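You operate a simulated robot arm through the tools that you are given. There is no shell and no other tool.

Carry out the task below with a simulated robot arm. There is one attempt and no reset: what you move stays moved.

TASK
Water the blue pot, then mop up the spill on the plant stand.
Fine: damp soil, can back; green cloth from the plant stand drawer, laid on the radiator shelf after; shut the drawer. Set down upright: watering can. Where these are worked on the way, their far stop is far enough and under half their travel is too little: plant stand drawer.
Where things are to end (x, y in the base frame): green cloth within 0.06 m of [0, 1.06].

The check looks at the end state, three seconds after you hand in, the way a careful person would. Anything else that was tipped, shoved, dropped, spilled or broken makes it a failure. Flat cloth is picked up by pressing the open fingertips on it (5 to 10 N) and closing them slowly along it; thin cloth reads only 2 to 8 mm in the jaws.

THE ROBOT
A 6-joint arm with a three-finger gripper, fixed in place. Base frame: the origin is at the foot of the arm, x ahead of it, y to its left, z up. Units: m, degrees, N and s.
Its first joint turns from -166.0 to 166.0 degrees. Payload 4.89 kg.
The TCP is the grasp point between the finger pads, 0.03 m short of the fingertips. In the tool frame z runs along the fingers and y along their closing line. Largest opening 0.164 m; the body of the gripper starts 0.125 m behind the TCP.
Orientation is that of the tool frame in the base frame, as [roll, pitch, yaw] about the fixed x, y, z axes, in that order (R = Rz(yaw) Ry(pitch) Rx(roll)). With the fingers straight down and closing along the base's y, the tool's x points along the base's -x, its y along +y and its z along -z.

THE INTERFACE
- The arm moves only by the tool play_rows. Its argument "motion" is a list of rows, each an object (a shift or turn left out is 0, a gripper value left out holds the last) with "rot": the turn, a rotation vector about the tool's x, y, z in degrees, a list of three; "delta_pos": the shift along the tool's x, y, z in m, a list of three; "jaw": the closure, from 0 (fully open) to 1 (shut). In form: [{"rot": [rx, ry, rz], "delta_pos": [tx, ty, tz], "jaw": jaw}, ...]. A call has 1 to 20 rows; each row is the pose to reach, as a shift and turn from the pose commanded when the call began, along the tool's axes at that moment. A row lasts 0.2 s, in which the tool goes at most 0.05 m and 8.6 degrees; a call with a longer step from one row to the next is refused whole, and so is a gripper value outside its range. A pose out of reach is approached as far as the arm can. The call stops where the force on the tool passes 40 N (or 10 N more than at its start, if that is more) or the arm is blocked; 0.2 s more then pass. The fingers move at their own pace (about 0.108 m/s each) and stop on an object; they squeeze with about 31 N. The grip force told is the motor's: it shows also when the fingers shut on nothing. Time passes only in rows, and 0.2 s behind the last, so rows that repeat a pose let the fingers close. The reply holds the time, the measured pose of the TCP, the force on the tool along the base axes, the opening and the grip force, in the units named above and with some noise, with the torque about the TCP (base axes, N m) and any sound that the robot's microphone picked up.
- Cameras (640 x 400 px; columns grow to the right, rows downward): "scene" is fixed at [0.3994, -0.6491, 1.1976]; the picture's right is [0.99, -0.14, 0.00], its down [-0.03, -0.24, -0.97] and it looks along [0.13, 0.96, -0.24] (base axes); focal length 371 px, centre (320, 200). "wrist" rides on the gripper at [0.076, -0.002, -0.152] in the tool frame; the picture's right is [0.02, 1.00, 0.00], its down [-0.88, 0.02, -0.47] and it looks along [-0.47, 0.01, 0.88] (tool axes); focal length 247 px, centre (320, 200). There is no depth. A picture from a camera that has moved, and an enlarged one, comes with that camera's place and axes in the base frame and with its lens.
- snapshot(camera): a new picture of that camera. The clock stands still meanwhile.
- raise_lower(by): slides the trunk up (or, below 0, down) by that many m; the arm rides with it, the base frame stays. It gives what a move gives, with no picture.
- enlarge(camera, box): a new picture of the part [left, top, right, bottom] of that camera's present view, enlarged. The clock stands still meanwhile.
- job_done(): hands the job in; it is judged then, once.

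Nothing tells you positions but the pictures and the camera data. Unless the task says otherwise, let go and move clear before handing in.

The tools are called after "Request:" as a command line: name --argument value ..., lists and objects as JSON in quotes. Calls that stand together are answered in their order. play_rows: Moves the arm, as the interface text tells. Its arguments: {"type":"object","properties":{"motion":{"type":"array"}},"required":["motion"]} The other tools are called the same way: raise_lower (by) slides the trunk up or down; snapshot (camera) takes a picture; enlarge (camera, box) takes an enlarged picture of a part of a camera's view; job_done () hands the job in.

At the start:

```text
clock: 0.0
tool_pos: [0.3662, 0.6201, 1.017]
tcp_rot: [179.9, 0.0, 180.0]
wrist_force: [0.1, -0.4, -0.4]
torque: [0.02, -0.01, 0.0]
gripper_width: 0.1641
finger_force: 0.1
trunk travel left (down, up): [-0.05, 0.34]
```

scene: 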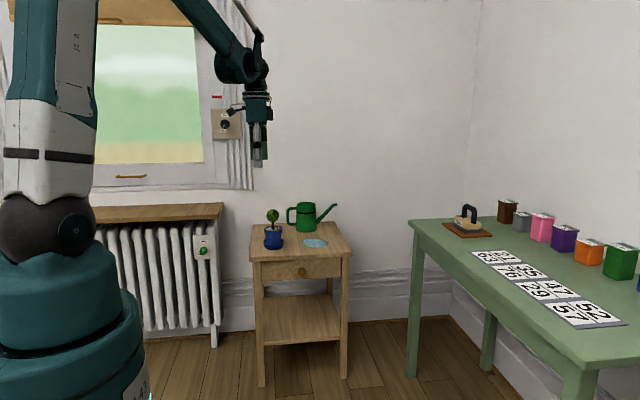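
wrist: 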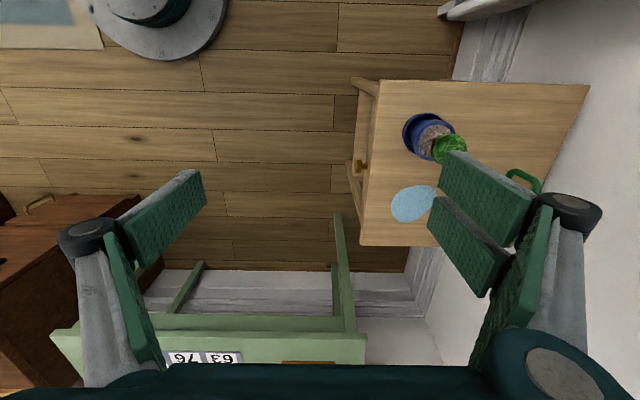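

I see a plant stand with a blue pot, a green watering can and a light-blue spill on its top, a drawer with a knob on its front, and a radiator shelf to the left. I'll enlarge the views to locate things before moving.

Request:
enlarge --camera "scene" --box '[230, 180, 370, 300]'

Request:
enlarge --camera "scene" --box '[80, 180, 260, 300]'

Request:
enlarge --camera "wrist" --box '[330, 60, 610, 260]'

```text
3.33 times, centred on (300, 240) of scene
camera zoom: at [0.3994, -0.6491, 1.1976], right [0.99, -0.14, 0.0], down [-0.03, -0.24, -0.97], along [0.13, 0.96, -0.24], focal length 1236 px, centre (387, 67)
```

zoom: 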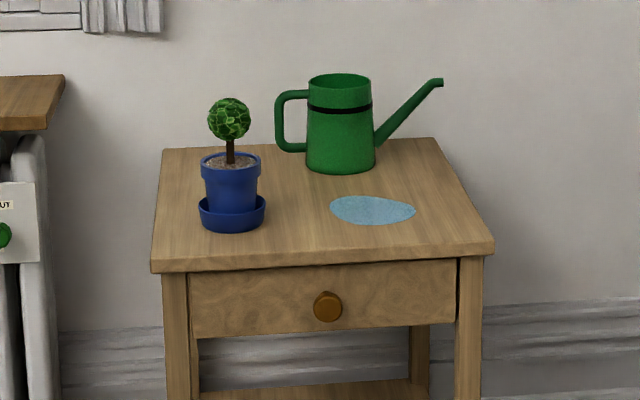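

```text
3.33 times, centred on (170, 240) of scene
camera zoom: at [0.3994, -0.6491, 1.1976], right [0.99, -0.14, 0.0], down [-0.03, -0.24, -0.97], along [0.13, 0.96, -0.24], focal length 1236 px, centre (820, 67)
```

zoom: 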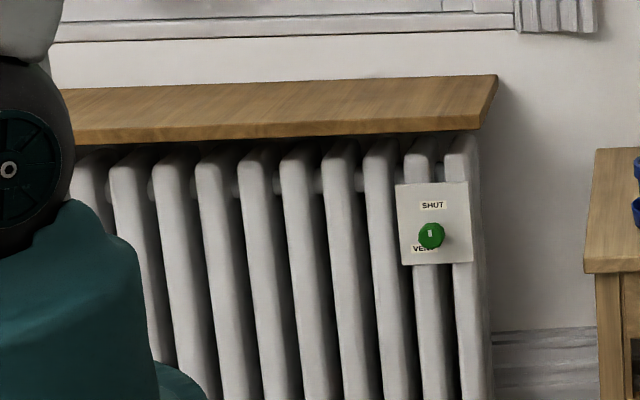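

```text
2.00 times, centred on (470, 160) of wrist
camera zoom: at [0.2903, 0.6186, 1.1695], right [-0.02, 1.0, 0.0], down [0.88, 0.02, 0.47], along [0.47, 0.01, -0.88], focal length 494 px, centre (20, 280)
```

zoom: 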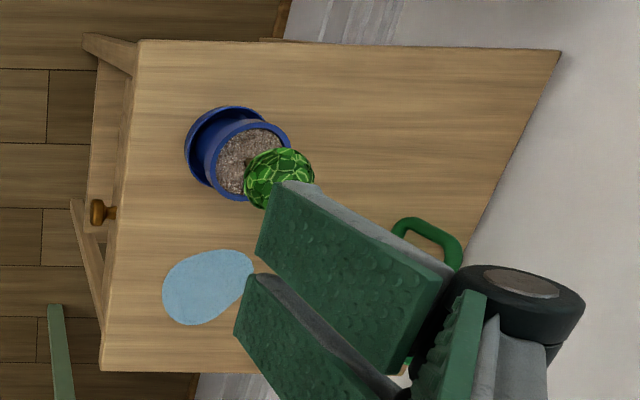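

The stand top is at about z=0.625, x 0.31 to 0.73, y 0.735 to 1.17. The pot is near (0.41, 0.855), the can body near (0.57, 1.07) with its spout toward +x, and the spill near (0.59, 0.87). I'll yaw the tool 90° so the wrist camera can look toward the wall.

Request:
play_rows --motion '[{"rot": [0, 0, 8.2]}, {"rot": [0, 0, 16.4]}, {"rot": [0, 0, 24.6]}, {"rot": [0, 0, 32.8]}, {"rot": [0, 0, 41]}, {"rot": [0, 0, 49.2]}, {"rot": [0, 0, 57.4]}, {"rot": [0, 0, 65.6]}, {"rot": [0, 0, 73.8]}, {"rot": [0, 0, 82]}, {"rot": [0, 0, 90]}]'

```text
clock: 2.4
tool_pos: [0.3659, 0.6202, 1.0172]
tcp_rot: [-180.0, 0.1, 89.9]
wrist_force: [-0.4, -0.5, 0.6]
torque: [-0.01, 0.02, 0.01]
gripper_width: 0.164
finger_force: 0.2
trunk travel left (down, up): [-0.05, 0.34]
```

The tool has yawed cleanly. Next I'll tilt it 45° toward the wall and shift to x≈0.5 to look at the stand.

Request:
play_rows --motion '[{"rot": [0, 7.5, 0], "delta_pos": [0, 0.02, 0]}, {"rot": [0, 15, 0], "delta_pos": [0, 0.04, 0]}, {"rot": [0, 22.5, 0], "delta_pos": [0, 0.06, 0]}, {"rot": [0, 30, 0], "delta_pos": [0, 0.08, 0]}, {"rot": [0, 37.5, 0], "delta_pos": [0, 0.1, 0]}, {"rot": [0, 45, 0], "delta_pos": [0, 0.12, 0]}]'

Request:
snapshot --camera "wrist"

Request:
snapshot --camera "scene"

```text
clock: 3.8
tool_pos: [0.4868, 0.6198, 1.0171]
tcp_rot: [-180.0, -45.1, 90.2]
wrist_force: [-1.3, 1.4, 0.9]
torque: [-0.11, -0.19, -0.16]
gripper_width: 0.1642
finger_force: 0.1
trunk travel left (down, up): [-0.05, 0.34]
```

```text
taken
camera wrist: at [0.4845, 0.567, 1.1784], right [1.0, 0.02, 0.02], down [0.02, -0.96, -0.29], along [0.01, 0.29, -0.96], focal length 247 px, centre (320, 200)
```

wrist: 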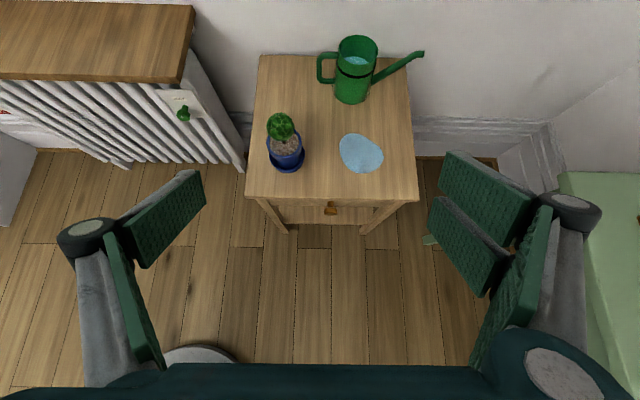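

```text
taken
```

scene: 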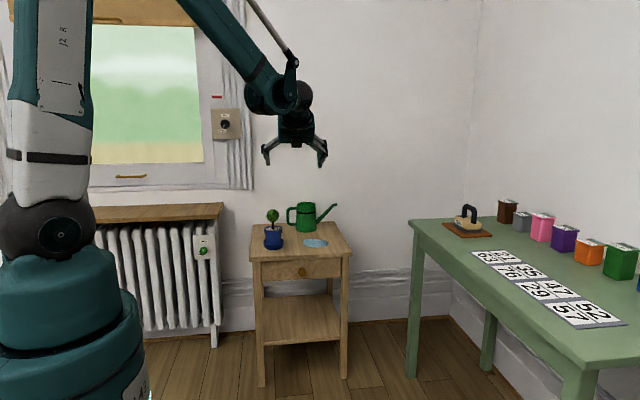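

This view shows the stand, the radiator shelf and the can well, and the can holds water. I'll enlarge the can, the pot and the shelf to measure them.

Request:
enlarge --camera "wrist" --box '[240, 20, 440, 145]'

Request:
enlarge --camera "wrist" --box '[240, 100, 440, 225]'

Request:
enlarge --camera "scene" --box '[250, 190, 350, 253]'

```text
3.20 times, centred on (340, 82) of wrist
camera zoom: at [0.4845, 0.567, 1.1784], right [1.0, 0.02, 0.02], down [0.02, -0.96, -0.29], along [0.01, 0.29, -0.96], focal length 790 px, centre (256, 576)
```

zoom: 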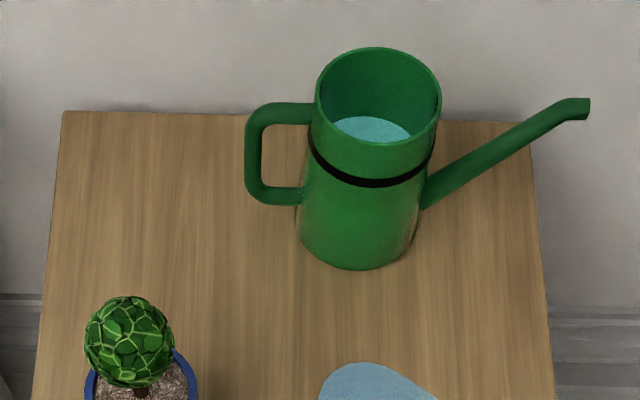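

```text
3.20 times, centred on (340, 162) of wrist
camera zoom: at [0.4845, 0.567, 1.1784], right [1.0, 0.02, 0.02], down [0.02, -0.96, -0.29], along [0.01, 0.29, -0.96], focal length 790 px, centre (256, 320)
```

zoom: 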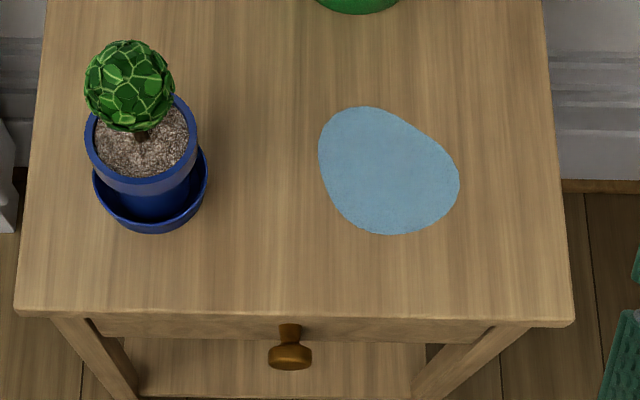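

```text
6.35 times, centred on (300, 222) of scene
camera zoom: at [0.3994, -0.6491, 1.1976], right [0.99, -0.14, 0.0], down [-0.03, -0.24, -0.97], along [0.13, 0.96, -0.24], focal length 2354 px, centre (447, 64)
```

zoom: 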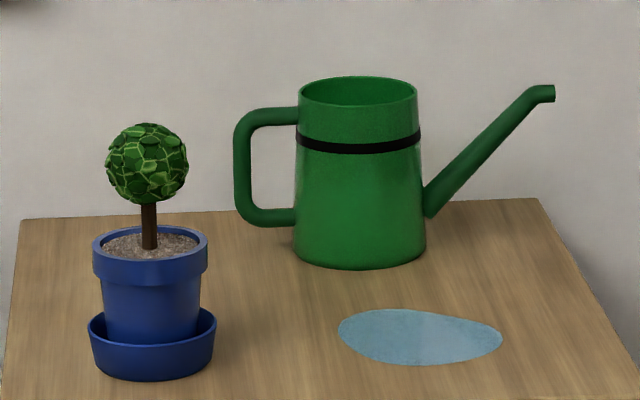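

Triangulating gives these positions:
- Can handle bar: about (0.482, 1.046, 0.70)
- Can body axis: about (0.569, 1.046)
- Spout tip: about (0.717, 1.045, 0.749)
- Pot: centre about (0.411, 0.838), rim z about 0.713, with a plant ball on top reaching 0.793

I'll narrow the jaws and move to a point back along the tool axis from the handle for a closer look.

Request:
play_rows --motion '[{"delta_pos": [0.011, -0.001, 0.0435], "jaw": 0.72}, {"delta_pos": [0.022, -0.002, 0.087]}, {"delta_pos": [0.033, -0.003, 0.1305]}, {"delta_pos": [0.044, -0.004, 0.174]}, {"delta_pos": [0.055, -0.005, 0.2175]}, {"delta_pos": [0.066, -0.005, 0.261]}, {"delta_pos": [0.0766, -0.005, 0.304]}]'

Request:
snapshot --camera "wrist"

Request:
snapshot --camera "scene"

```text
clock: 5.4
tool_pos: [0.4811, 0.8897, 0.8561]
tcp_rot: [180.0, -45.1, 90.1]
wrist_force: [-0.4, -2.5, 1.0]
torque: [0.08, -0.03, -0.06]
gripper_width: 0.0458
finger_force: 0.1
trunk travel left (down, up): [-0.05, 0.34]
```

```text
taken
camera wrist: at [0.4795, 0.8352, 1.0187], right [1.0, 0.02, 0.02], down [0.02, -0.96, -0.29], along [0.01, 0.29, -0.96], focal length 247 px, centre (320, 200)
```

wrist: 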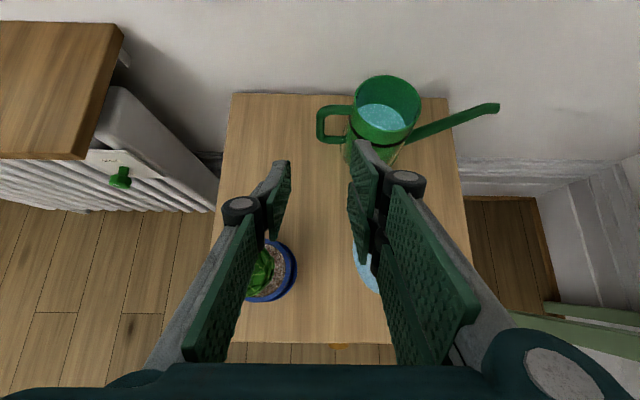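

```text
taken
```

scene: 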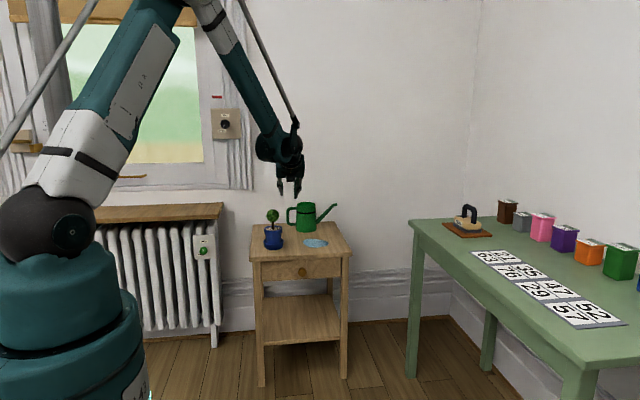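

The arm reached this pose easily. I'll zoom on the can handle from here.

Request:
enlarge --camera "wrist" --box '[260, 50, 420, 150]'

Request:
enlarge --camera "scene" --box '[250, 175, 350, 238]'

```text
4.00 times, centred on (340, 100) of wrist
camera zoom: at [0.4795, 0.8352, 1.0187], right [1.0, 0.02, 0.02], down [0.02, -0.96, -0.29], along [0.01, 0.29, -0.96], focal length 988 px, centre (240, 600)
```

zoom: 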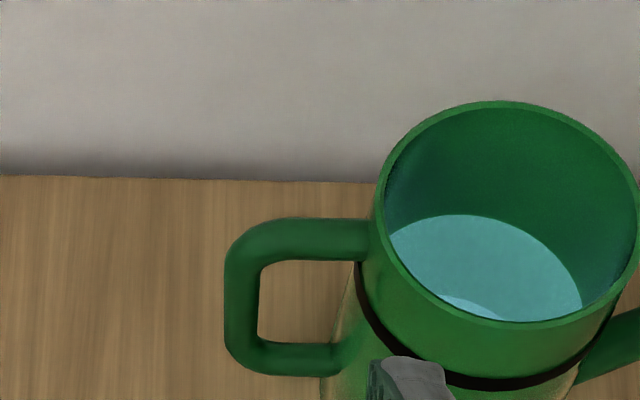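

```text
6.35 times, centred on (300, 206) of scene
camera zoom: at [0.3994, -0.6491, 1.1976], right [0.99, -0.14, 0.0], down [-0.03, -0.24, -0.97], along [0.13, 0.96, -0.24], focal length 2354 px, centre (447, 159)
```

zoom: 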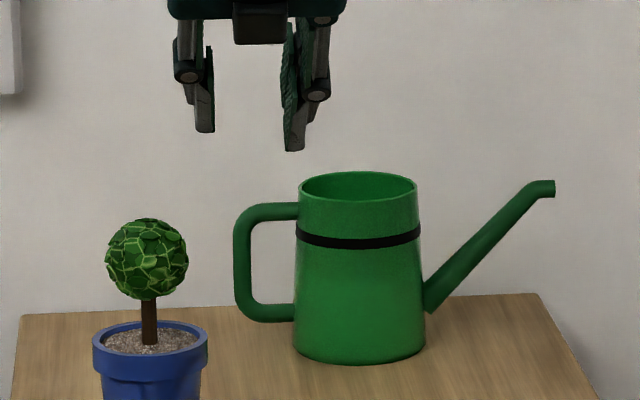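

The handle bar is confirmed at about (0.482, 1.047, 0.700), and it is about 13 mm thick. I'll yaw the tool 15° so the finger knuckle clears the can body, narrow the jaws, and line up on the bar.

Request:
play_rows --motion '[{"rot": [-5.3, 0, 5.3], "jaw": 0.8}, {"rot": [-10.6, 0, 10.6], "jaw": 0.8}, {"rot": [-10.6, 0, 10.6], "jaw": 0.8}]'

```text
clock: 6.2
tool_pos: [0.4816, 0.8903, 0.8559]
tcp_rot: [-179.9, -45.0, 74.9]
wrist_force: [-0.9, 0.1, -1.3]
torque: [0.01, 0.02, 0.03]
gripper_width: 0.0326
finger_force: 0.1
trunk travel left (down, up): [-0.05, 0.34]
```

Yaw is done. I'll move to the pre-grasp point 0.10 m back along the tool axis and check the alignment.

Request:
play_rows --motion '[{"delta_pos": [-0.001, -0.0137, 0.0388]}, {"delta_pos": [-0.002, -0.0275, 0.0776]}, {"delta_pos": [-0.0026, -0.0412, 0.1164]}, {"delta_pos": [-0.0026, -0.0412, 0.1164]}]'

Request:
snapshot --camera "wrist"

Request:
enlarge --camera "scene" --box '[250, 175, 350, 238]'

```text
clock: 7.2
tool_pos: [0.4622, 0.9766, 0.7731]
tcp_rot: [180.0, -44.9, 75.1]
wrist_force: [0.1, -0.9, 1.5]
torque: [0.03, 0.04, 0.0]
gripper_width: 0.033
finger_force: 0.0
trunk travel left (down, up): [-0.05, 0.34]
```

```text
taken
camera wrist: at [0.4466, 0.9266, 0.9345], right [0.97, -0.24, 0.02], down [-0.23, -0.93, -0.29], along [0.08, 0.28, -0.96], focal length 247 px, centre (320, 200)
```

wrist: 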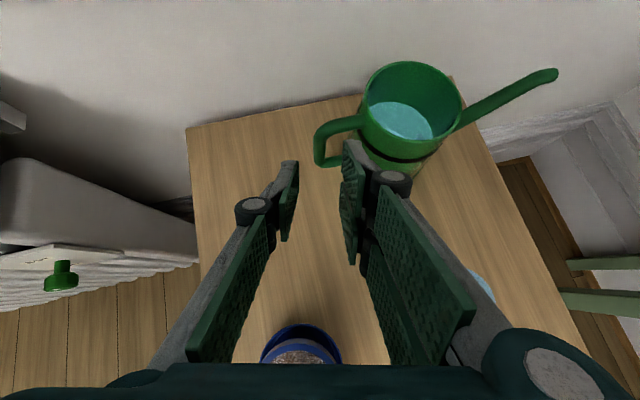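

```text
6.35 times, centred on (300, 206) of scene
camera zoom: at [0.3994, -0.6491, 1.1976], right [0.99, -0.14, 0.0], down [-0.03, -0.24, -0.97], along [0.13, 0.96, -0.24], focal length 2354 px, centre (447, 159)
```

zoom: 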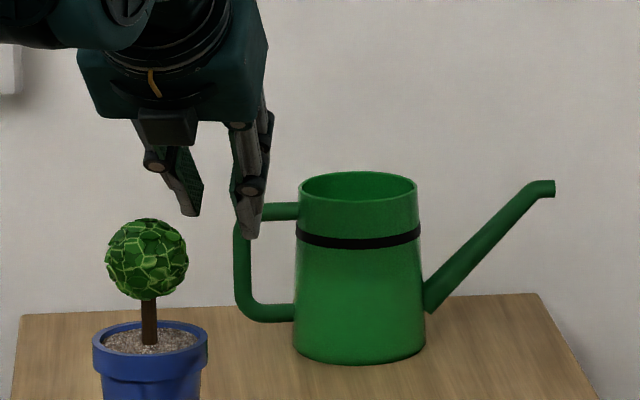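

The fingers are lined up on the handle bar. I'll advance most of the way and look again before closing.

Request:
play_rows --motion '[{"delta_pos": [0, 0, 0.025]}, {"delta_pos": [0, 0, 0.05]}, {"delta_pos": [0, 0, 0.065]}, {"delta_pos": [0, 0, 0.065]}]'

Request:
enlarge --camera "wrist" --box '[240, 70, 440, 220]'

Request:
enlarge --camera "scene" --box '[250, 175, 350, 238]'

```text
clock: 8.2
tool_pos: [0.4748, 1.0228, 0.7258]
tcp_rot: [180.0, -45.0, 75.0]
wrist_force: [0.4, 0.1, -0.2]
torque: [0.03, 0.0, -0.02]
gripper_width: 0.0327
finger_force: 0.1
trunk travel left (down, up): [-0.05, 0.34]
```

```text
2.67 times, centred on (340, 145) of wrist
camera zoom: at [0.4587, 0.9711, 0.8874], right [0.97, -0.24, 0.02], down [-0.23, -0.93, -0.29], along [0.08, 0.28, -0.96], focal length 659 px, centre (267, 347)
```

zoom: 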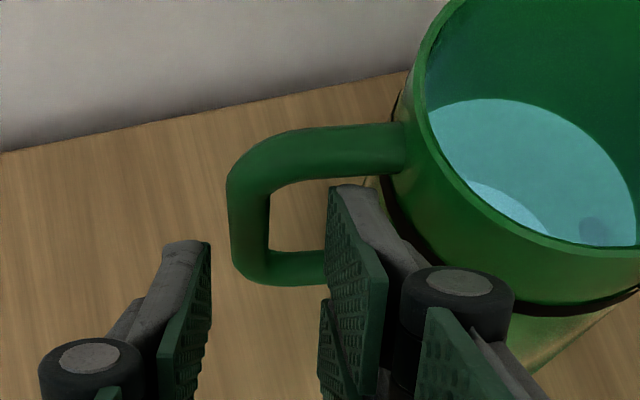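

```text
6.35 times, centred on (300, 206) of scene
camera zoom: at [0.3994, -0.6491, 1.1976], right [0.99, -0.14, 0.0], down [-0.03, -0.24, -0.97], along [0.13, 0.96, -0.24], focal length 2354 px, centre (447, 159)
```

zoom: 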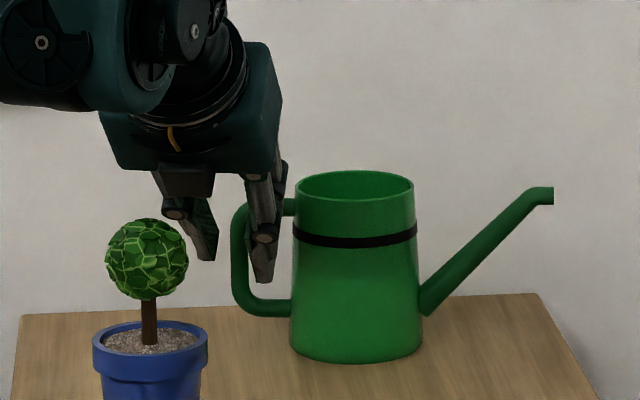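

The can seems to have shifted slightly between the two scene pictures: the spout tip is a few pixels lower. I'll look closely before going further.

Request:
enlarge --camera "scene" --box '[280, 190, 345, 235]'

Request:
enlarge --camera "wrist" --box '[300, 90, 420, 165]'

Request:
snapshot --camera "wrist"

```text
8.89 times, centred on (312, 212) of scene
camera zoom: at [0.3994, -0.6491, 1.1976], right [0.99, -0.14, 0.0], down [-0.03, -0.24, -0.97], along [0.13, 0.96, -0.24], focal length 3295 px, centre (387, 89)
```

zoom: 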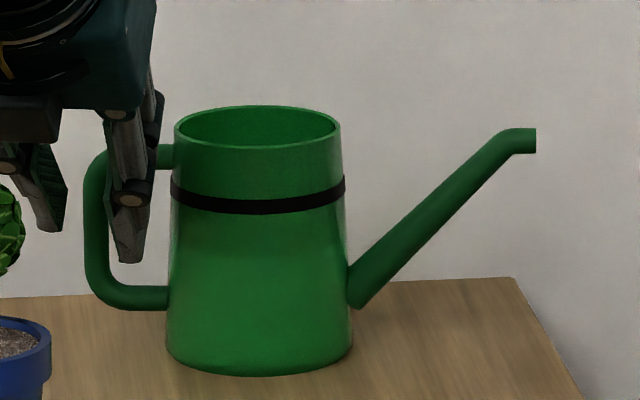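

```text
5.33 times, centred on (360, 128) of wrist
camera zoom: at [0.4587, 0.9711, 0.8874], right [0.97, -0.24, 0.02], down [-0.23, -0.93, -0.29], along [0.08, 0.28, -0.96], focal length 1317 px, centre (107, 587)
```

zoom: 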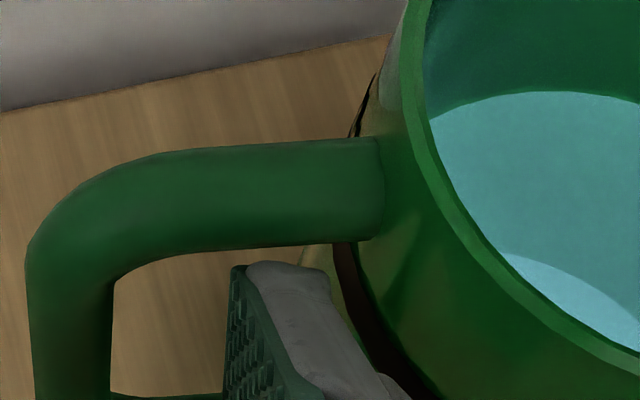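

```text
taken
camera wrist: at [0.4587, 0.9711, 0.8874], right [0.97, -0.24, 0.02], down [-0.23, -0.93, -0.29], along [0.08, 0.28, -0.96], focal length 247 px, centre (320, 200)
```

wrist: 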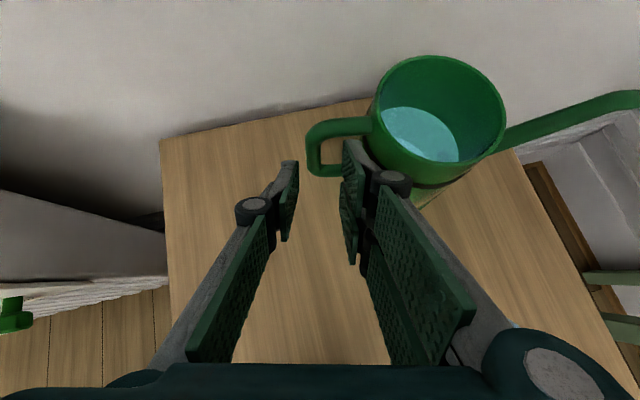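

The can has yawed roughly 10° about its own axis: the handle went toward the wall and the spout toward the front. The right fingertip seems to reach further than I assumed. I'll examine the fingers before moving.

Request:
enlarge --camera "wrist" --box '[200, 120, 460, 282]'

Request:
enlarge --camera "scene" --box '[262, 180, 312, 215]'

```text
2.46 times, centred on (330, 201) of wrist
camera zoom: at [0.4587, 0.9711, 0.8874], right [0.97, -0.24, 0.02], down [-0.23, -0.93, -0.29], along [0.08, 0.28, -0.96], focal length 608 px, centre (295, 198)
```

zoom: 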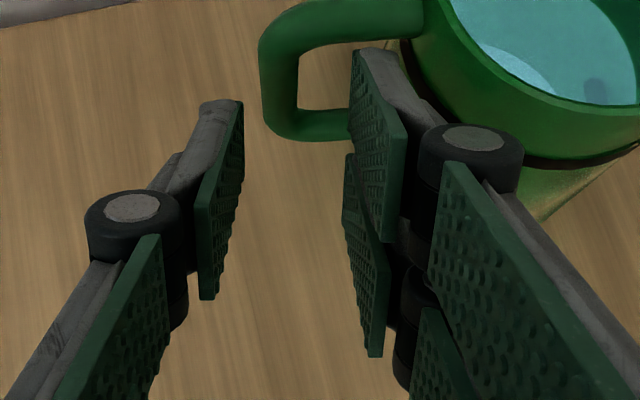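

```text
11.43 times, centred on (287, 198) of scene
camera zoom: at [0.3994, -0.6491, 1.1976], right [0.99, -0.14, 0.0], down [-0.03, -0.24, -0.97], along [0.13, 0.96, -0.24], focal length 4237 px, centre (697, 229)
```

zoom: 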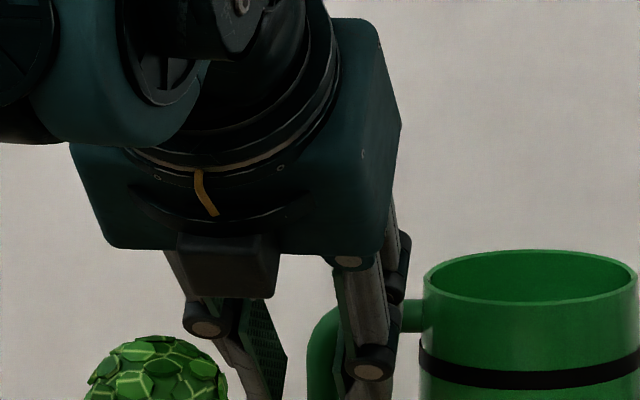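

The gripper is really three-fingered: there is a pair of fingers on the right side. The upper one of that pair caught the handle's top bar and yawed the can about 8°, and the can is still upright. I'll retreat and grip the can body instead, at about 45° to the handle–spout line, and put the original yaw back when I set it down.

Request:
play_rows --motion '[{"delta_pos": [0, 0, -0.04]}, {"delta_pos": [0, 0, -0.08]}, {"delta_pos": [0, 0, -0.12]}]'

Request:
play_rows --motion '[{"delta_pos": [0.02, 0.004, -0.015]}, {"delta_pos": [0.04, 0.008, -0.03], "rot": [-5.3, 0, 5.3]}, {"delta_pos": [0.0597, 0.012, -0.0463], "rot": [-10.6, 0, 10.6], "jaw": 0.3}, {"delta_pos": [0.0597, 0.012, -0.0463], "rot": [-15.9, 0, 15.9]}, {"delta_pos": [0.0597, 0.012, -0.0463], "rot": [-21.2, 0, 21.2]}, {"delta_pos": [0.0597, 0.012, -0.0463], "rot": [-21.2, 0, 21.2]}]'

Request:
snapshot --camera "wrist"

Request:
enlarge --camera "scene" --box '[250, 175, 350, 238]'

```text
clock: 9.0
tool_pos: [0.4519, 0.94, 0.8091]
tcp_rot: [-180.0, -45.0, 75.0]
wrist_force: [0.7, 1.8, -1.9]
torque: [0.03, 0.04, 0.01]
gripper_width: 0.0328
finger_force: 0.3
trunk travel left (down, up): [-0.05, 0.34]
```

```text
clock: 10.4
tool_pos: [0.4728, 0.9398, 0.8604]
tcp_rot: [-179.5, -45.1, 68.7]
wrist_force: [-0.3, -0.4, -0.8]
torque: [0.01, 0.0, 0.01]
gripper_width: 0.1147
finger_force: 0.1
out of reach, approached as far as the arm can: row 2, 3, 4, 5, 6
trunk travel left (down, up): [-0.05, 0.34]
```

```text
taken
camera wrist: at [0.4526, 0.889, 1.0211], right [0.94, -0.34, 0.01], down [-0.33, -0.9, -0.29], along [0.11, 0.27, -0.96], focal length 247 px, centre (320, 200)
```

wrist: 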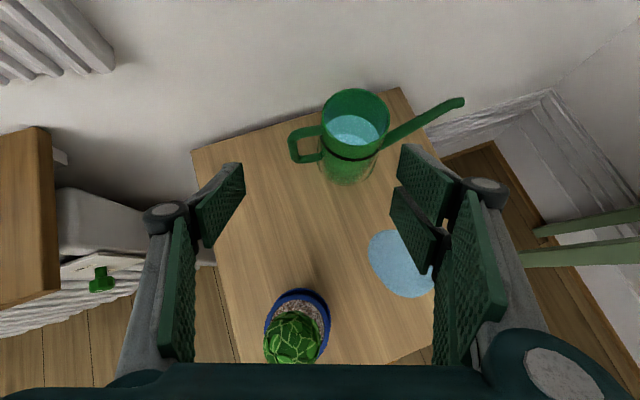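

```text
6.35 times, centred on (300, 206) of scene
camera zoom: at [0.3994, -0.6491, 1.1976], right [0.99, -0.14, 0.0], down [-0.03, -0.24, -0.97], along [0.13, 0.96, -0.24], focal length 2354 px, centre (447, 159)
```

zoom: 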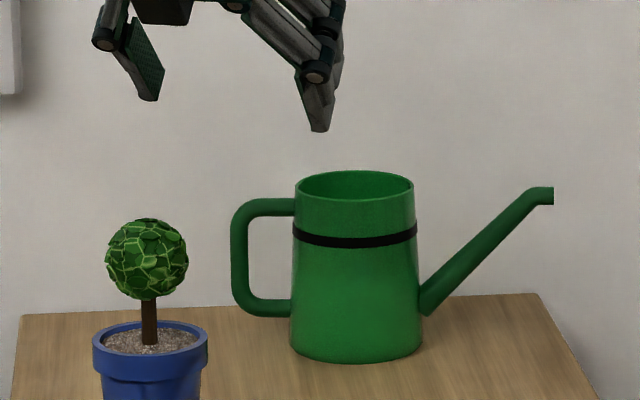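

That pose sat near a wrist singularity, so the arm stopped short at yaw 68.7°, and nothing was touched. I'll back off, bring the tool near vertical, yaw there, and then tilt again while reaching toward the can.

Request:
play_rows --motion '[{"delta_pos": [-0.016, -0.001, -0.03], "rot": [0, -7.5, 0]}, {"delta_pos": [-0.032, -0.002, -0.06], "rot": [0, -15, 0]}, {"delta_pos": [-0.048, -0.003, -0.09], "rot": [0, -22.5, 0]}, {"delta_pos": [-0.0637, -0.003, -0.12], "rot": [0, -30, 0]}, {"delta_pos": [-0.0637, -0.003, -0.12], "rot": [0, -30, 0]}]'

```text
clock: 11.6
tool_pos: [0.4338, 0.814, 0.9003]
tcp_rot: [-179.3, -15.3, 69.9]
wrist_force: [0.2, 0.3, 0.1]
torque: [0.0, 0.06, 0.01]
gripper_width: 0.1149
finger_force: 0.2
out of reach, approached as far as the arm can: row 2, 3, 4, 5
trunk travel left (down, up): [-0.05, 0.34]
```

The arm again reported a limit near yaw 70°. I'll bring the tool the rest of the way to vertical and test the yaw range there, high above the plant.

Request:
play_rows --motion '[{"rot": [0, -7.5, 0]}, {"rot": [0, -15, 0]}, {"rot": [0, -15, 0]}]'

Request:
play_rows --motion '[{"rot": [0, 0, 7.5]}, {"rot": [0, 0, 15]}, {"rot": [0, 0, 22]}, {"rot": [0, 0, 22]}]'

Request:
snapshot --camera "scene"

```text
clock: 12.4
tool_pos: [0.4462, 0.8093, 0.8996]
tcp_rot: [-179.3, -0.1, 70.1]
wrist_force: [0.2, -0.3, 0.2]
torque: [0.05, 0.0, 0.01]
gripper_width: 0.1149
finger_force: 0.1
out of reach, approached as far as the arm can: row 1, 2, 3
trunk travel left (down, up): [-0.05, 0.34]
```

```text
clock: 13.4
tool_pos: [0.4459, 0.8089, 0.8982]
tcp_rot: [-179.3, -0.2, 70.1]
wrist_force: [0.2, 0.3, -0.1]
torque: [0.01, 0.04, -0.02]
gripper_width: 0.1149
finger_force: 0.1
out of reach, approached as far as the arm can: row 1, 2, 3, 4
trunk travel left (down, up): [-0.05, 0.34]
```

```text
taken
```

scene: 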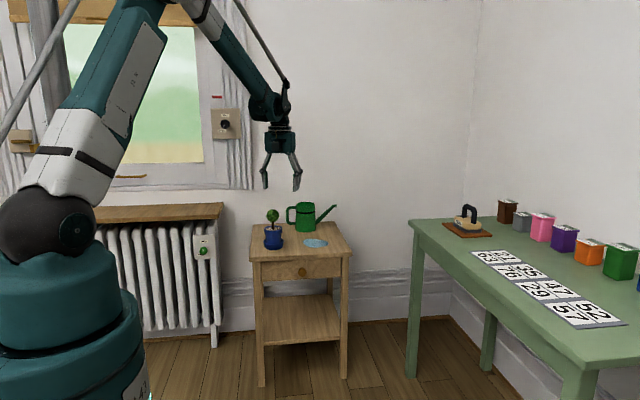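

The tool roll joint is at its end stop here (yaw about 9° past radial), so I can't turn further this way. I'll spin the other way round, high above everything, to reach tool azimuth 45° with the single finger on the wall side.

Request:
play_rows --motion '[{"rot": [0, 0, -8]}, {"rot": [0, 0, -16]}, {"rot": [0, 0, -24]}, {"rot": [0, 0, -32]}, {"rot": [0, 0, -40]}, {"rot": [0, 0, -48]}, {"rot": [0, 0, -56]}, {"rot": [0, 0, -64]}, {"rot": [0, 0, -72]}, {"rot": [0, 0, -80]}, {"rot": [0, 0, -88]}, {"rot": [0, 0, -96]}, {"rot": [0, 0, -104]}, {"rot": [0, 0, -112]}, {"rot": [0, 0, -120]}, {"rot": [0, 0, -128]}, {"rot": [0, 0, -136]}, {"rot": [0, 0, -144]}, {"rot": [0, 0, -152]}, {"rot": [0, 0, -160]}]'

Request:
snapshot --camera "wrist"

```text
clock: 17.6
tool_pos: [0.4453, 0.8087, 0.8993]
tcp_rot: [179.3, 0.0, -129.7]
wrist_force: [0.4, -1.2, -0.6]
torque: [0.01, -0.02, 0.01]
gripper_width: 0.1149
finger_force: 0.0
trunk travel left (down, up): [-0.05, 0.34]
```

```text
taken
camera wrist: at [0.3995, 0.7478, 1.0509], right [-0.78, 0.62, 0.01], down [0.55, 0.69, 0.47], along [0.29, 0.38, -0.88], focal length 247 px, centre (320, 200)
```

wrist: 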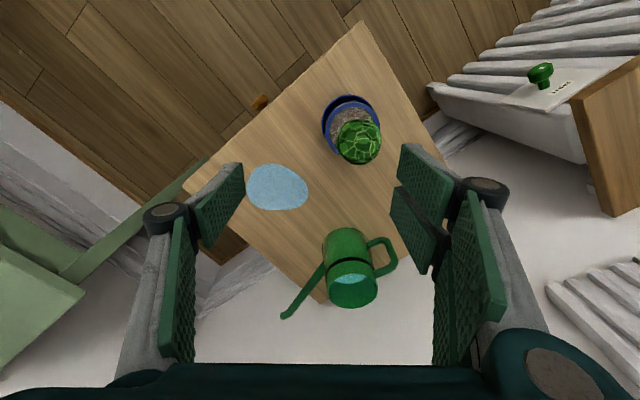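

Spinning the other way works. I'll continue the spin to tool azimuth about 41°.

Request:
play_rows --motion '[{"rot": [0, 0, -8.55]}, {"rot": [0, 0, -17.1]}, {"rot": [0, 0, -25.65]}, {"rot": [0, 0, -34.2]}, {"rot": [0, 0, -42.75]}, {"rot": [0, 0, -51.3]}, {"rot": [0, 0, -59.85]}, {"rot": [0, 0, -68.4]}, {"rot": [0, 0, -76.95]}, {"rot": [0, 0, -85.5]}, {"rot": [0, 0, -94.05]}, {"rot": [0, 0, -102.6]}, {"rot": [0, 0, -111.15]}, {"rot": [0, 0, -119.7]}, {"rot": [0, 0, -128.25]}, {"rot": [0, 0, -136.8]}, {"rot": [0, 0, -145.35]}, {"rot": [0, 0, -153.9]}, {"rot": [0, 0, -162.45]}, {"rot": [0, 0, -171]}]'

```text
clock: 21.8
tool_pos: [0.4442, 0.8087, 0.8982]
tcp_rot: [-179.3, 0.2, 41.3]
wrist_force: [-0.7, -0.7, -0.3]
torque: [0.0, -0.01, 0.01]
gripper_width: 0.1147
finger_force: 0.0
trunk travel left (down, up): [-0.05, 0.34]
```

Yaw 41° is reached. Now I'll tilt 45° while moving to the pre-grasp point, 0.15 m back along the approach to the can body.

Request:
play_rows --motion '[{"rot": [0, 7.5, 0], "delta_pos": [0.024, -0.0163, 0.005]}, {"rot": [0, 15, 0], "delta_pos": [0.048, -0.0326, 0.01]}, {"rot": [0, 22.5, 0], "delta_pos": [0.072, -0.0489, 0.018]}, {"rot": [0, 30, 0], "delta_pos": [0.0955, -0.0652, 0.026]}, {"rot": [0, 37.5, 0], "delta_pos": [0.1194, -0.0815, 0.035]}, {"rot": [0, 45, 0], "delta_pos": [0.1432, -0.0978, 0.044]}, {"rot": [0, 45, 0], "delta_pos": [0.1432, -0.0978, 0.044]}]'

Request:
snapshot --camera "wrist"

Request:
snapshot --camera "scene"

```text
clock: 23.4
tool_pos: [0.4883, 0.9767, 0.8556]
tcp_rot: [-178.9, -44.9, 40.5]
wrist_force: [-0.1, 0.0, 0.2]
torque: [0.04, 0.02, 0.02]
gripper_width: 0.1144
finger_force: 0.0
trunk travel left (down, up): [-0.05, 0.34]
```

```text
taken
camera wrist: at [0.4486, 0.9416, 1.0176], right [0.67, -0.74, 0.0], down [-0.71, -0.64, -0.29], along [0.22, 0.19, -0.96], focal length 247 px, centre (320, 200)
```

wrist: 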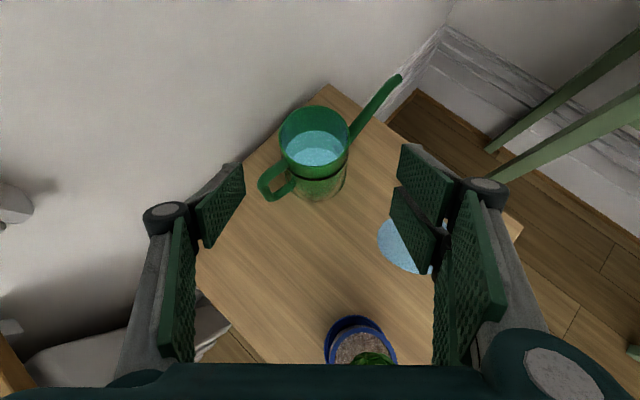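

```text
taken
```

scene: 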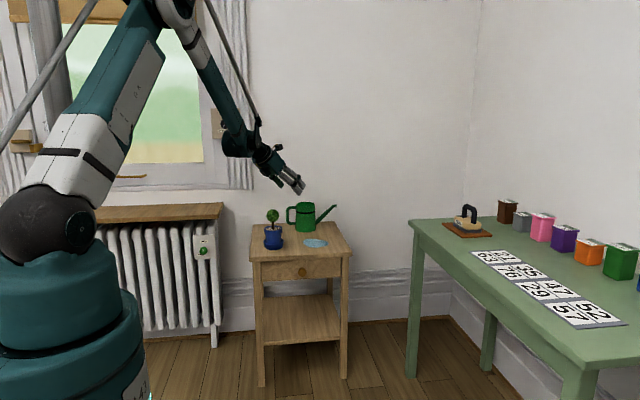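

Reached, and the can sits between the open fingers. I'll zoom in to fix its centre precisely.

Request:
enlarge --camera "wrist" --box '[230, 60, 430, 220]'

Request:
enlarge --camera "scene" --box '[260, 170, 350, 226]'

```text
2.50 times, centred on (330, 140) of wrist
camera zoom: at [0.4486, 0.9416, 1.0176], right [0.67, -0.74, 0.0], down [-0.71, -0.64, -0.29], along [0.22, 0.19, -0.96], focal length 617 px, centre (295, 350)
```

zoom: 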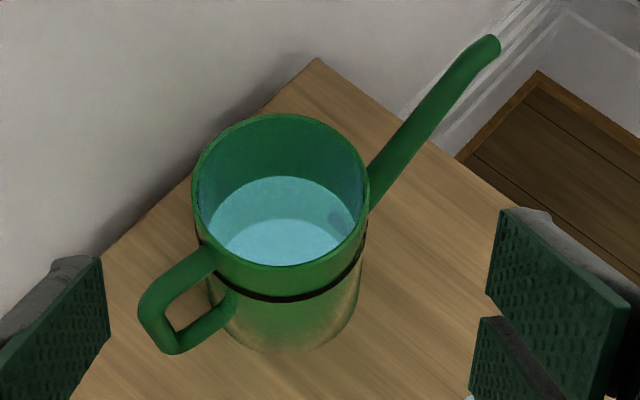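

```text
7.11 times, centred on (305, 198) of scene
camera zoom: at [0.3994, -0.6491, 1.1976], right [0.99, -0.14, 0.0], down [-0.03, -0.24, -0.97], along [0.13, 0.96, -0.24], focal length 2636 px, centre (427, 214)
```

zoom: 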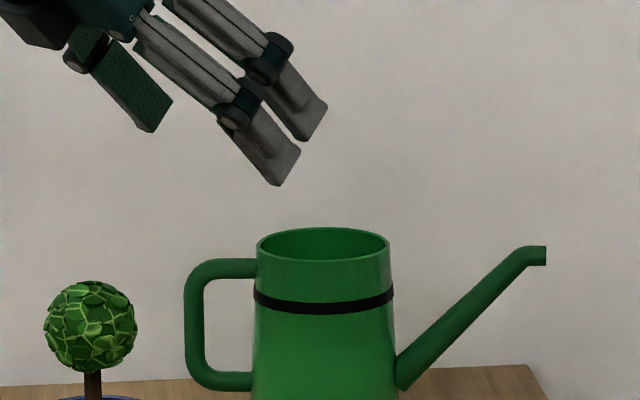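

The can body centre is now at about (0.566, 1.053), with the spout azimuth near −8°. I'll advance along the tool axis in two stages with a look in between.

Request:
play_rows --motion '[{"delta_pos": [-0.001, -0.0045, 0.035]}, {"delta_pos": [-0.001, -0.0045, 0.07]}, {"delta_pos": [-0.001, -0.0045, 0.105]}, {"delta_pos": [-0.001, -0.0045, 0.105]}]'

Request:
snapshot --camera "wrist"

Request:
enlarge --camera "scene" --box '[260, 180, 350, 236]'

```text
clock: 24.4
tool_pos: [0.5405, 1.0277, 0.7808]
tcp_rot: [-179.0, -44.9, 40.6]
wrist_force: [-0.8, 0.0, 0.4]
torque: [0.01, 0.01, 0.02]
gripper_width: 0.1147
finger_force: 0.0
trunk travel left (down, up): [-0.05, 0.34]
```

```text
taken
camera wrist: at [0.5002, 0.9933, 0.9425], right [0.67, -0.74, 0.0], down [-0.71, -0.64, -0.29], along [0.21, 0.19, -0.96], focal length 247 px, centre (320, 200)
```

wrist: 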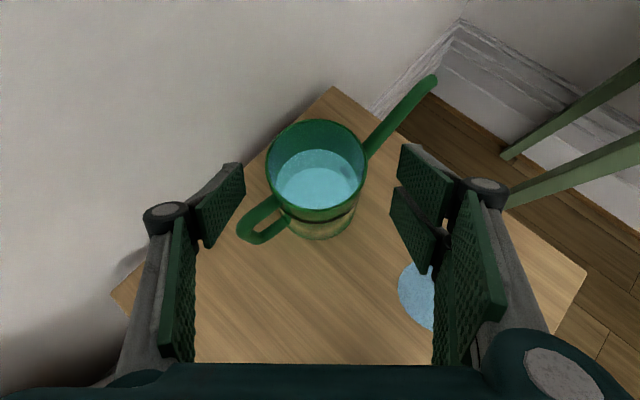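

```text
7.11 times, centred on (305, 208) of scene
camera zoom: at [0.3994, -0.6491, 1.1976], right [0.99, -0.14, 0.0], down [-0.03, -0.24, -0.97], along [0.13, 0.96, -0.24], focal length 2636 px, centre (427, 143)
```

zoom: 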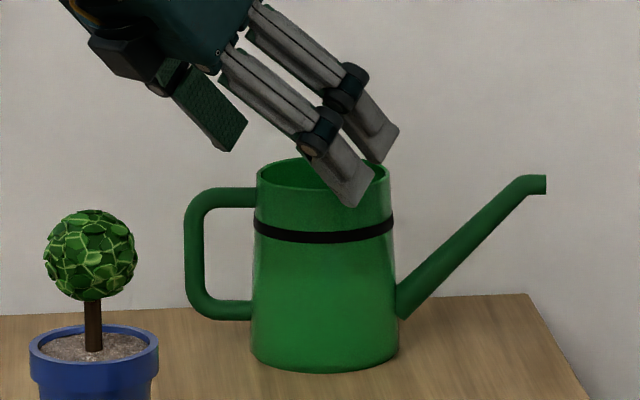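

The can hasn't moved and is centred between the fingers. I'll advance the last 5 cm.

Request:
play_rows --motion '[{"delta_pos": [0, -0.002, 0.02]}, {"delta_pos": [0, -0.0025, 0.04]}, {"delta_pos": [0, -0.0025, 0.051]}, {"delta_pos": [0, -0.0025, 0.051]}]'

Request:
snapshot --camera "wrist"

Request:
enlarge --camera "scene" --box '[260, 180, 350, 236]'

```text
clock: 25.4
tool_pos: [0.5654, 1.055, 0.7444]
tcp_rot: [-179.1, -44.8, 40.6]
wrist_force: [0.7, -0.6, 0.3]
torque: [-0.02, -0.01, -0.01]
gripper_width: 0.1148
finger_force: 0.0
trunk travel left (down, up): [-0.05, 0.34]
```

```text
taken
camera wrist: at [0.5257, 1.0195, 0.9057], right [0.67, -0.74, 0.0], down [-0.71, -0.64, -0.29], along [0.21, 0.19, -0.96], focal length 247 px, centre (320, 200)
```

wrist: 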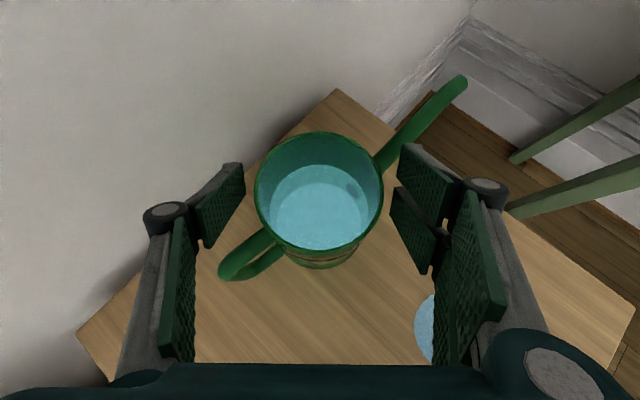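

```text
7.11 times, centred on (305, 208) of scene
camera zoom: at [0.3994, -0.6491, 1.1976], right [0.99, -0.14, 0.0], down [-0.03, -0.24, -0.97], along [0.13, 0.96, -0.24], focal length 2636 px, centre (427, 143)
```

zoom: 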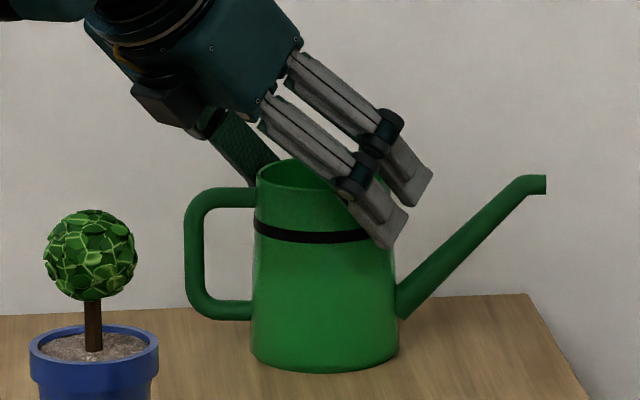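

Everything is clear. I'll close the jaws gradually on the can body.

Request:
play_rows --motion '[{"jaw": 0.36}, {"jaw": 0.4}, {"jaw": 0.43}, {"jaw": 0.46}, {"jaw": 0.5}, {"jaw": 0.6}, {"jaw": 0.7}, {"jaw": 0.7}]'

Request:
snapshot --camera "wrist"

Request:
enlarge --camera "scene" --box '[260, 180, 350, 236]'

```text
clock: 27.2
tool_pos: [0.5654, 1.0554, 0.7434]
tcp_rot: [-179.1, -44.9, 40.5]
wrist_force: [-0.8, 0.4, 1.0]
torque: [-0.12, -0.03, -0.01]
gripper_width: 0.0927
finger_force: 31.2
trunk travel left (down, up): [-0.05, 0.34]
```

```text
taken
camera wrist: at [0.5257, 1.0195, 0.9057], right [0.67, -0.74, 0.0], down [-0.71, -0.64, -0.29], along [0.21, 0.19, -0.96], focal length 247 px, centre (320, 200)
```

wrist: 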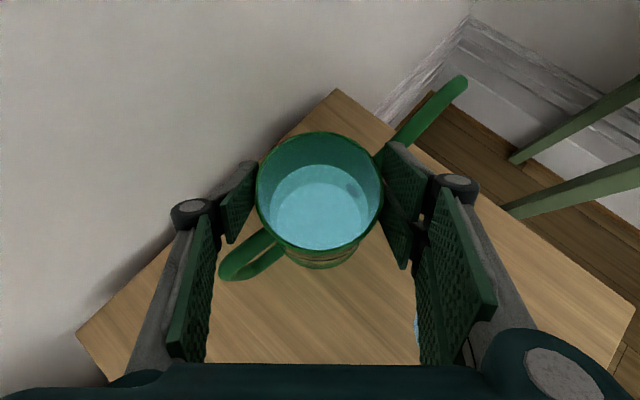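

```text
7.11 times, centred on (305, 208) of scene
camera zoom: at [0.3994, -0.6491, 1.1976], right [0.99, -0.14, 0.0], down [-0.03, -0.24, -0.97], along [0.13, 0.96, -0.24], focal length 2636 px, centre (427, 143)
```

zoom: 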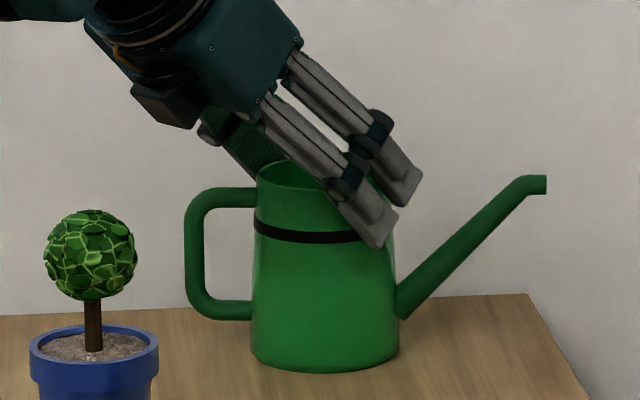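

The can is held firmly at 31 N, 0.093 m wide, and it did not shift. I'll lift it straight up a few centimetres and check.

Request:
play_rows --motion '[{"delta_pos": [0.0071, -0.0001, -0.0071]}, {"delta_pos": [0.0177, -0.0003, -0.0177]}, {"delta_pos": [0.0283, -0.0005, -0.0283]}, {"delta_pos": [0.0424, -0.0008, -0.0425]}, {"delta_pos": [0.0424, -0.0008, -0.0425]}]'

Request:
enlarge --camera "scene" --box '[260, 180, 350, 236]'

Request:
snapshot --camera "wrist"

```text
clock: 28.4
tool_pos: [0.5653, 1.0545, 0.8029]
tcp_rot: [-179.1, -44.9, 40.5]
wrist_force: [1.2, 0.6, -6.1]
torque: [0.0, 0.05, 0.01]
gripper_width: 0.0926
finger_force: 30.8
trunk travel left (down, up): [-0.05, 0.34]
```

```text
7.11 times, centred on (305, 208) of scene
camera zoom: at [0.3994, -0.6491, 1.1976], right [0.99, -0.14, 0.0], down [-0.03, -0.24, -0.97], along [0.13, 0.96, -0.24], focal length 2636 px, centre (427, 143)
```

zoom: 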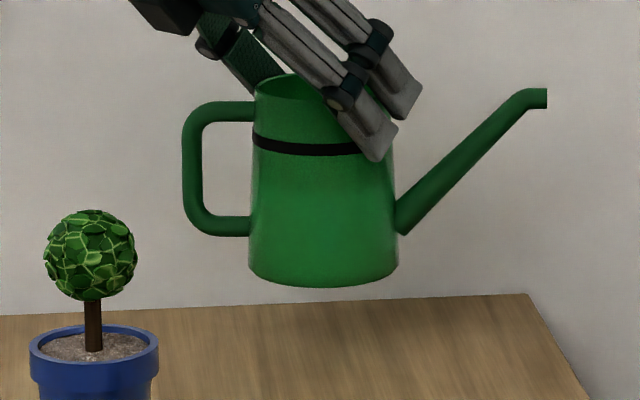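

```text
taken
camera wrist: at [0.5257, 1.02, 0.9652], right [0.67, -0.74, 0.0], down [-0.71, -0.64, -0.29], along [0.21, 0.19, -0.96], focal length 247 px, centre (320, 200)
```

wrist: 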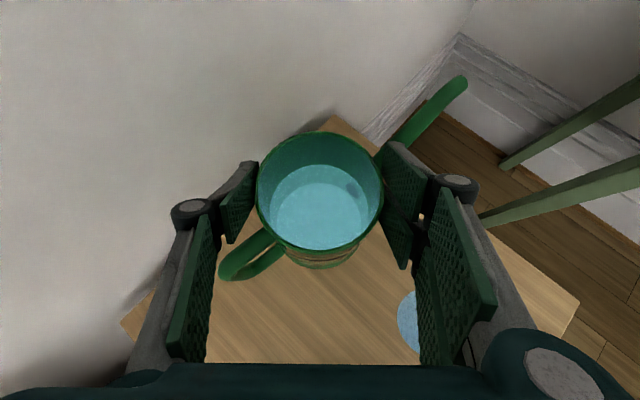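

The can is level and weighs about 0.6 kg with its water. I'll carry it back and to the left, behind the pot and above plant height.

Request:
play_rows --motion '[{"delta_pos": [-0.0058, -0.0093, -0.0284]}, {"delta_pos": [-0.0116, -0.0186, -0.0568]}, {"delta_pos": [-0.0174, -0.028, -0.0853]}, {"delta_pos": [-0.0231, -0.0373, -0.1137]}, {"delta_pos": [-0.0289, -0.0466, -0.1421]}, {"delta_pos": [-0.0347, -0.0559, -0.1705]}, {"delta_pos": [-0.0347, -0.0559, -0.1705]}]'

Request:
snapshot --camera "scene"

```text
clock: 30.0
tool_pos: [0.42, 1.0004, 0.9022]
tcp_rot: [-179.2, -44.8, 40.5]
wrist_force: [1.1, 0.1, -6.6]
torque: [0.02, 0.08, 0.02]
gripper_width: 0.0926
finger_force: 30.4
trunk travel left (down, up): [-0.05, 0.34]
```

```text
taken
```

scene: 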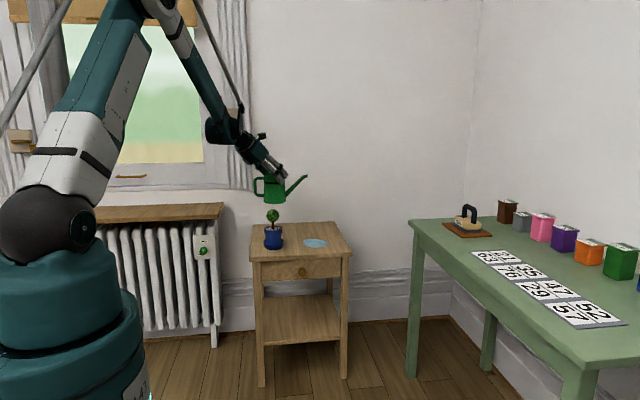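

The can is level at the waypoint. I'll continue to the left-rear of the pot and yaw the can slightly so the spout azimuth is about −15°.

Request:
play_rows --motion '[{"delta_pos": [-0.0234, -0.0104, -0.0184], "rot": [-0.8, 0, 0.8]}, {"delta_pos": [-0.0469, -0.0208, -0.0369], "rot": [-1.6, 0, 1.6]}, {"delta_pos": [-0.0703, -0.0312, -0.0553], "rot": [-2.5, 0, 2.5]}, {"delta_pos": [-0.0937, -0.0417, -0.0737], "rot": [-3.3, 0.1, 3.3]}, {"delta_pos": [-0.1172, -0.0521, -0.0922], "rot": [-4.1, 0.1, 4.1]}, {"delta_pos": [-0.1406, -0.0625, -0.1106], "rot": [-4.94, 0.1, 4.96]}, {"delta_pos": [-0.1406, -0.0625, -0.1106], "rot": [-4.94, 0.1, 4.96]}]'

Request:
snapshot --camera "scene"

Request:
snapshot --camera "wrist"

Request:
enlarge --camera "scene" --box '[220, 170, 320, 255]'

```text
clock: 31.6
tool_pos: [0.2469, 0.9313, 0.8815]
tcp_rot: [-179.1, -44.8, 33.4]
wrist_force: [0.8, 0.3, -6.9]
torque: [-0.03, 0.12, 0.02]
gripper_width: 0.0927
finger_force: 30.7
trunk travel left (down, up): [-0.05, 0.34]
```

```text
taken
```

scene: 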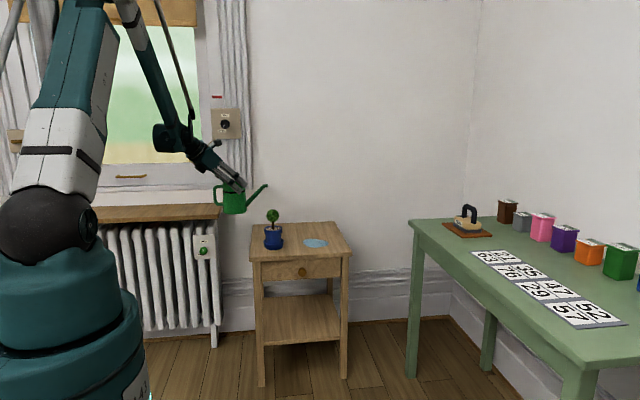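

```text
taken
camera wrist: at [0.203, 0.9017, 1.0432], right [0.57, -0.82, 0.0], down [-0.79, -0.55, -0.29], along [0.24, 0.16, -0.96], focal length 247 px, centre (320, 200)
```

wrist: 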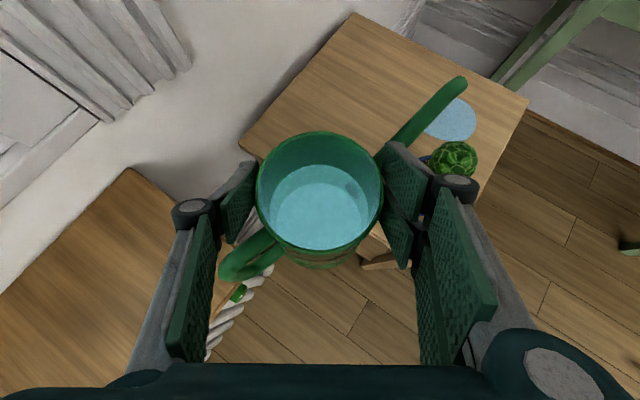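

```text
4.71 times, centred on (270, 212) of scene
camera zoom: at [0.3994, -0.6491, 1.1976], right [0.99, -0.14, 0.0], down [-0.03, -0.24, -0.97], along [0.13, 0.96, -0.24], focal length 1744 px, centre (555, 141)
```

zoom: 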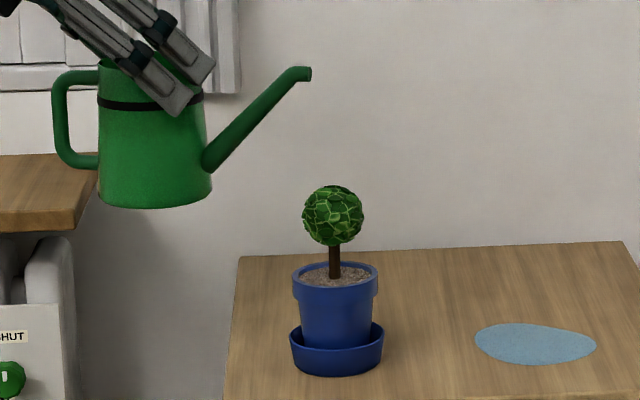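

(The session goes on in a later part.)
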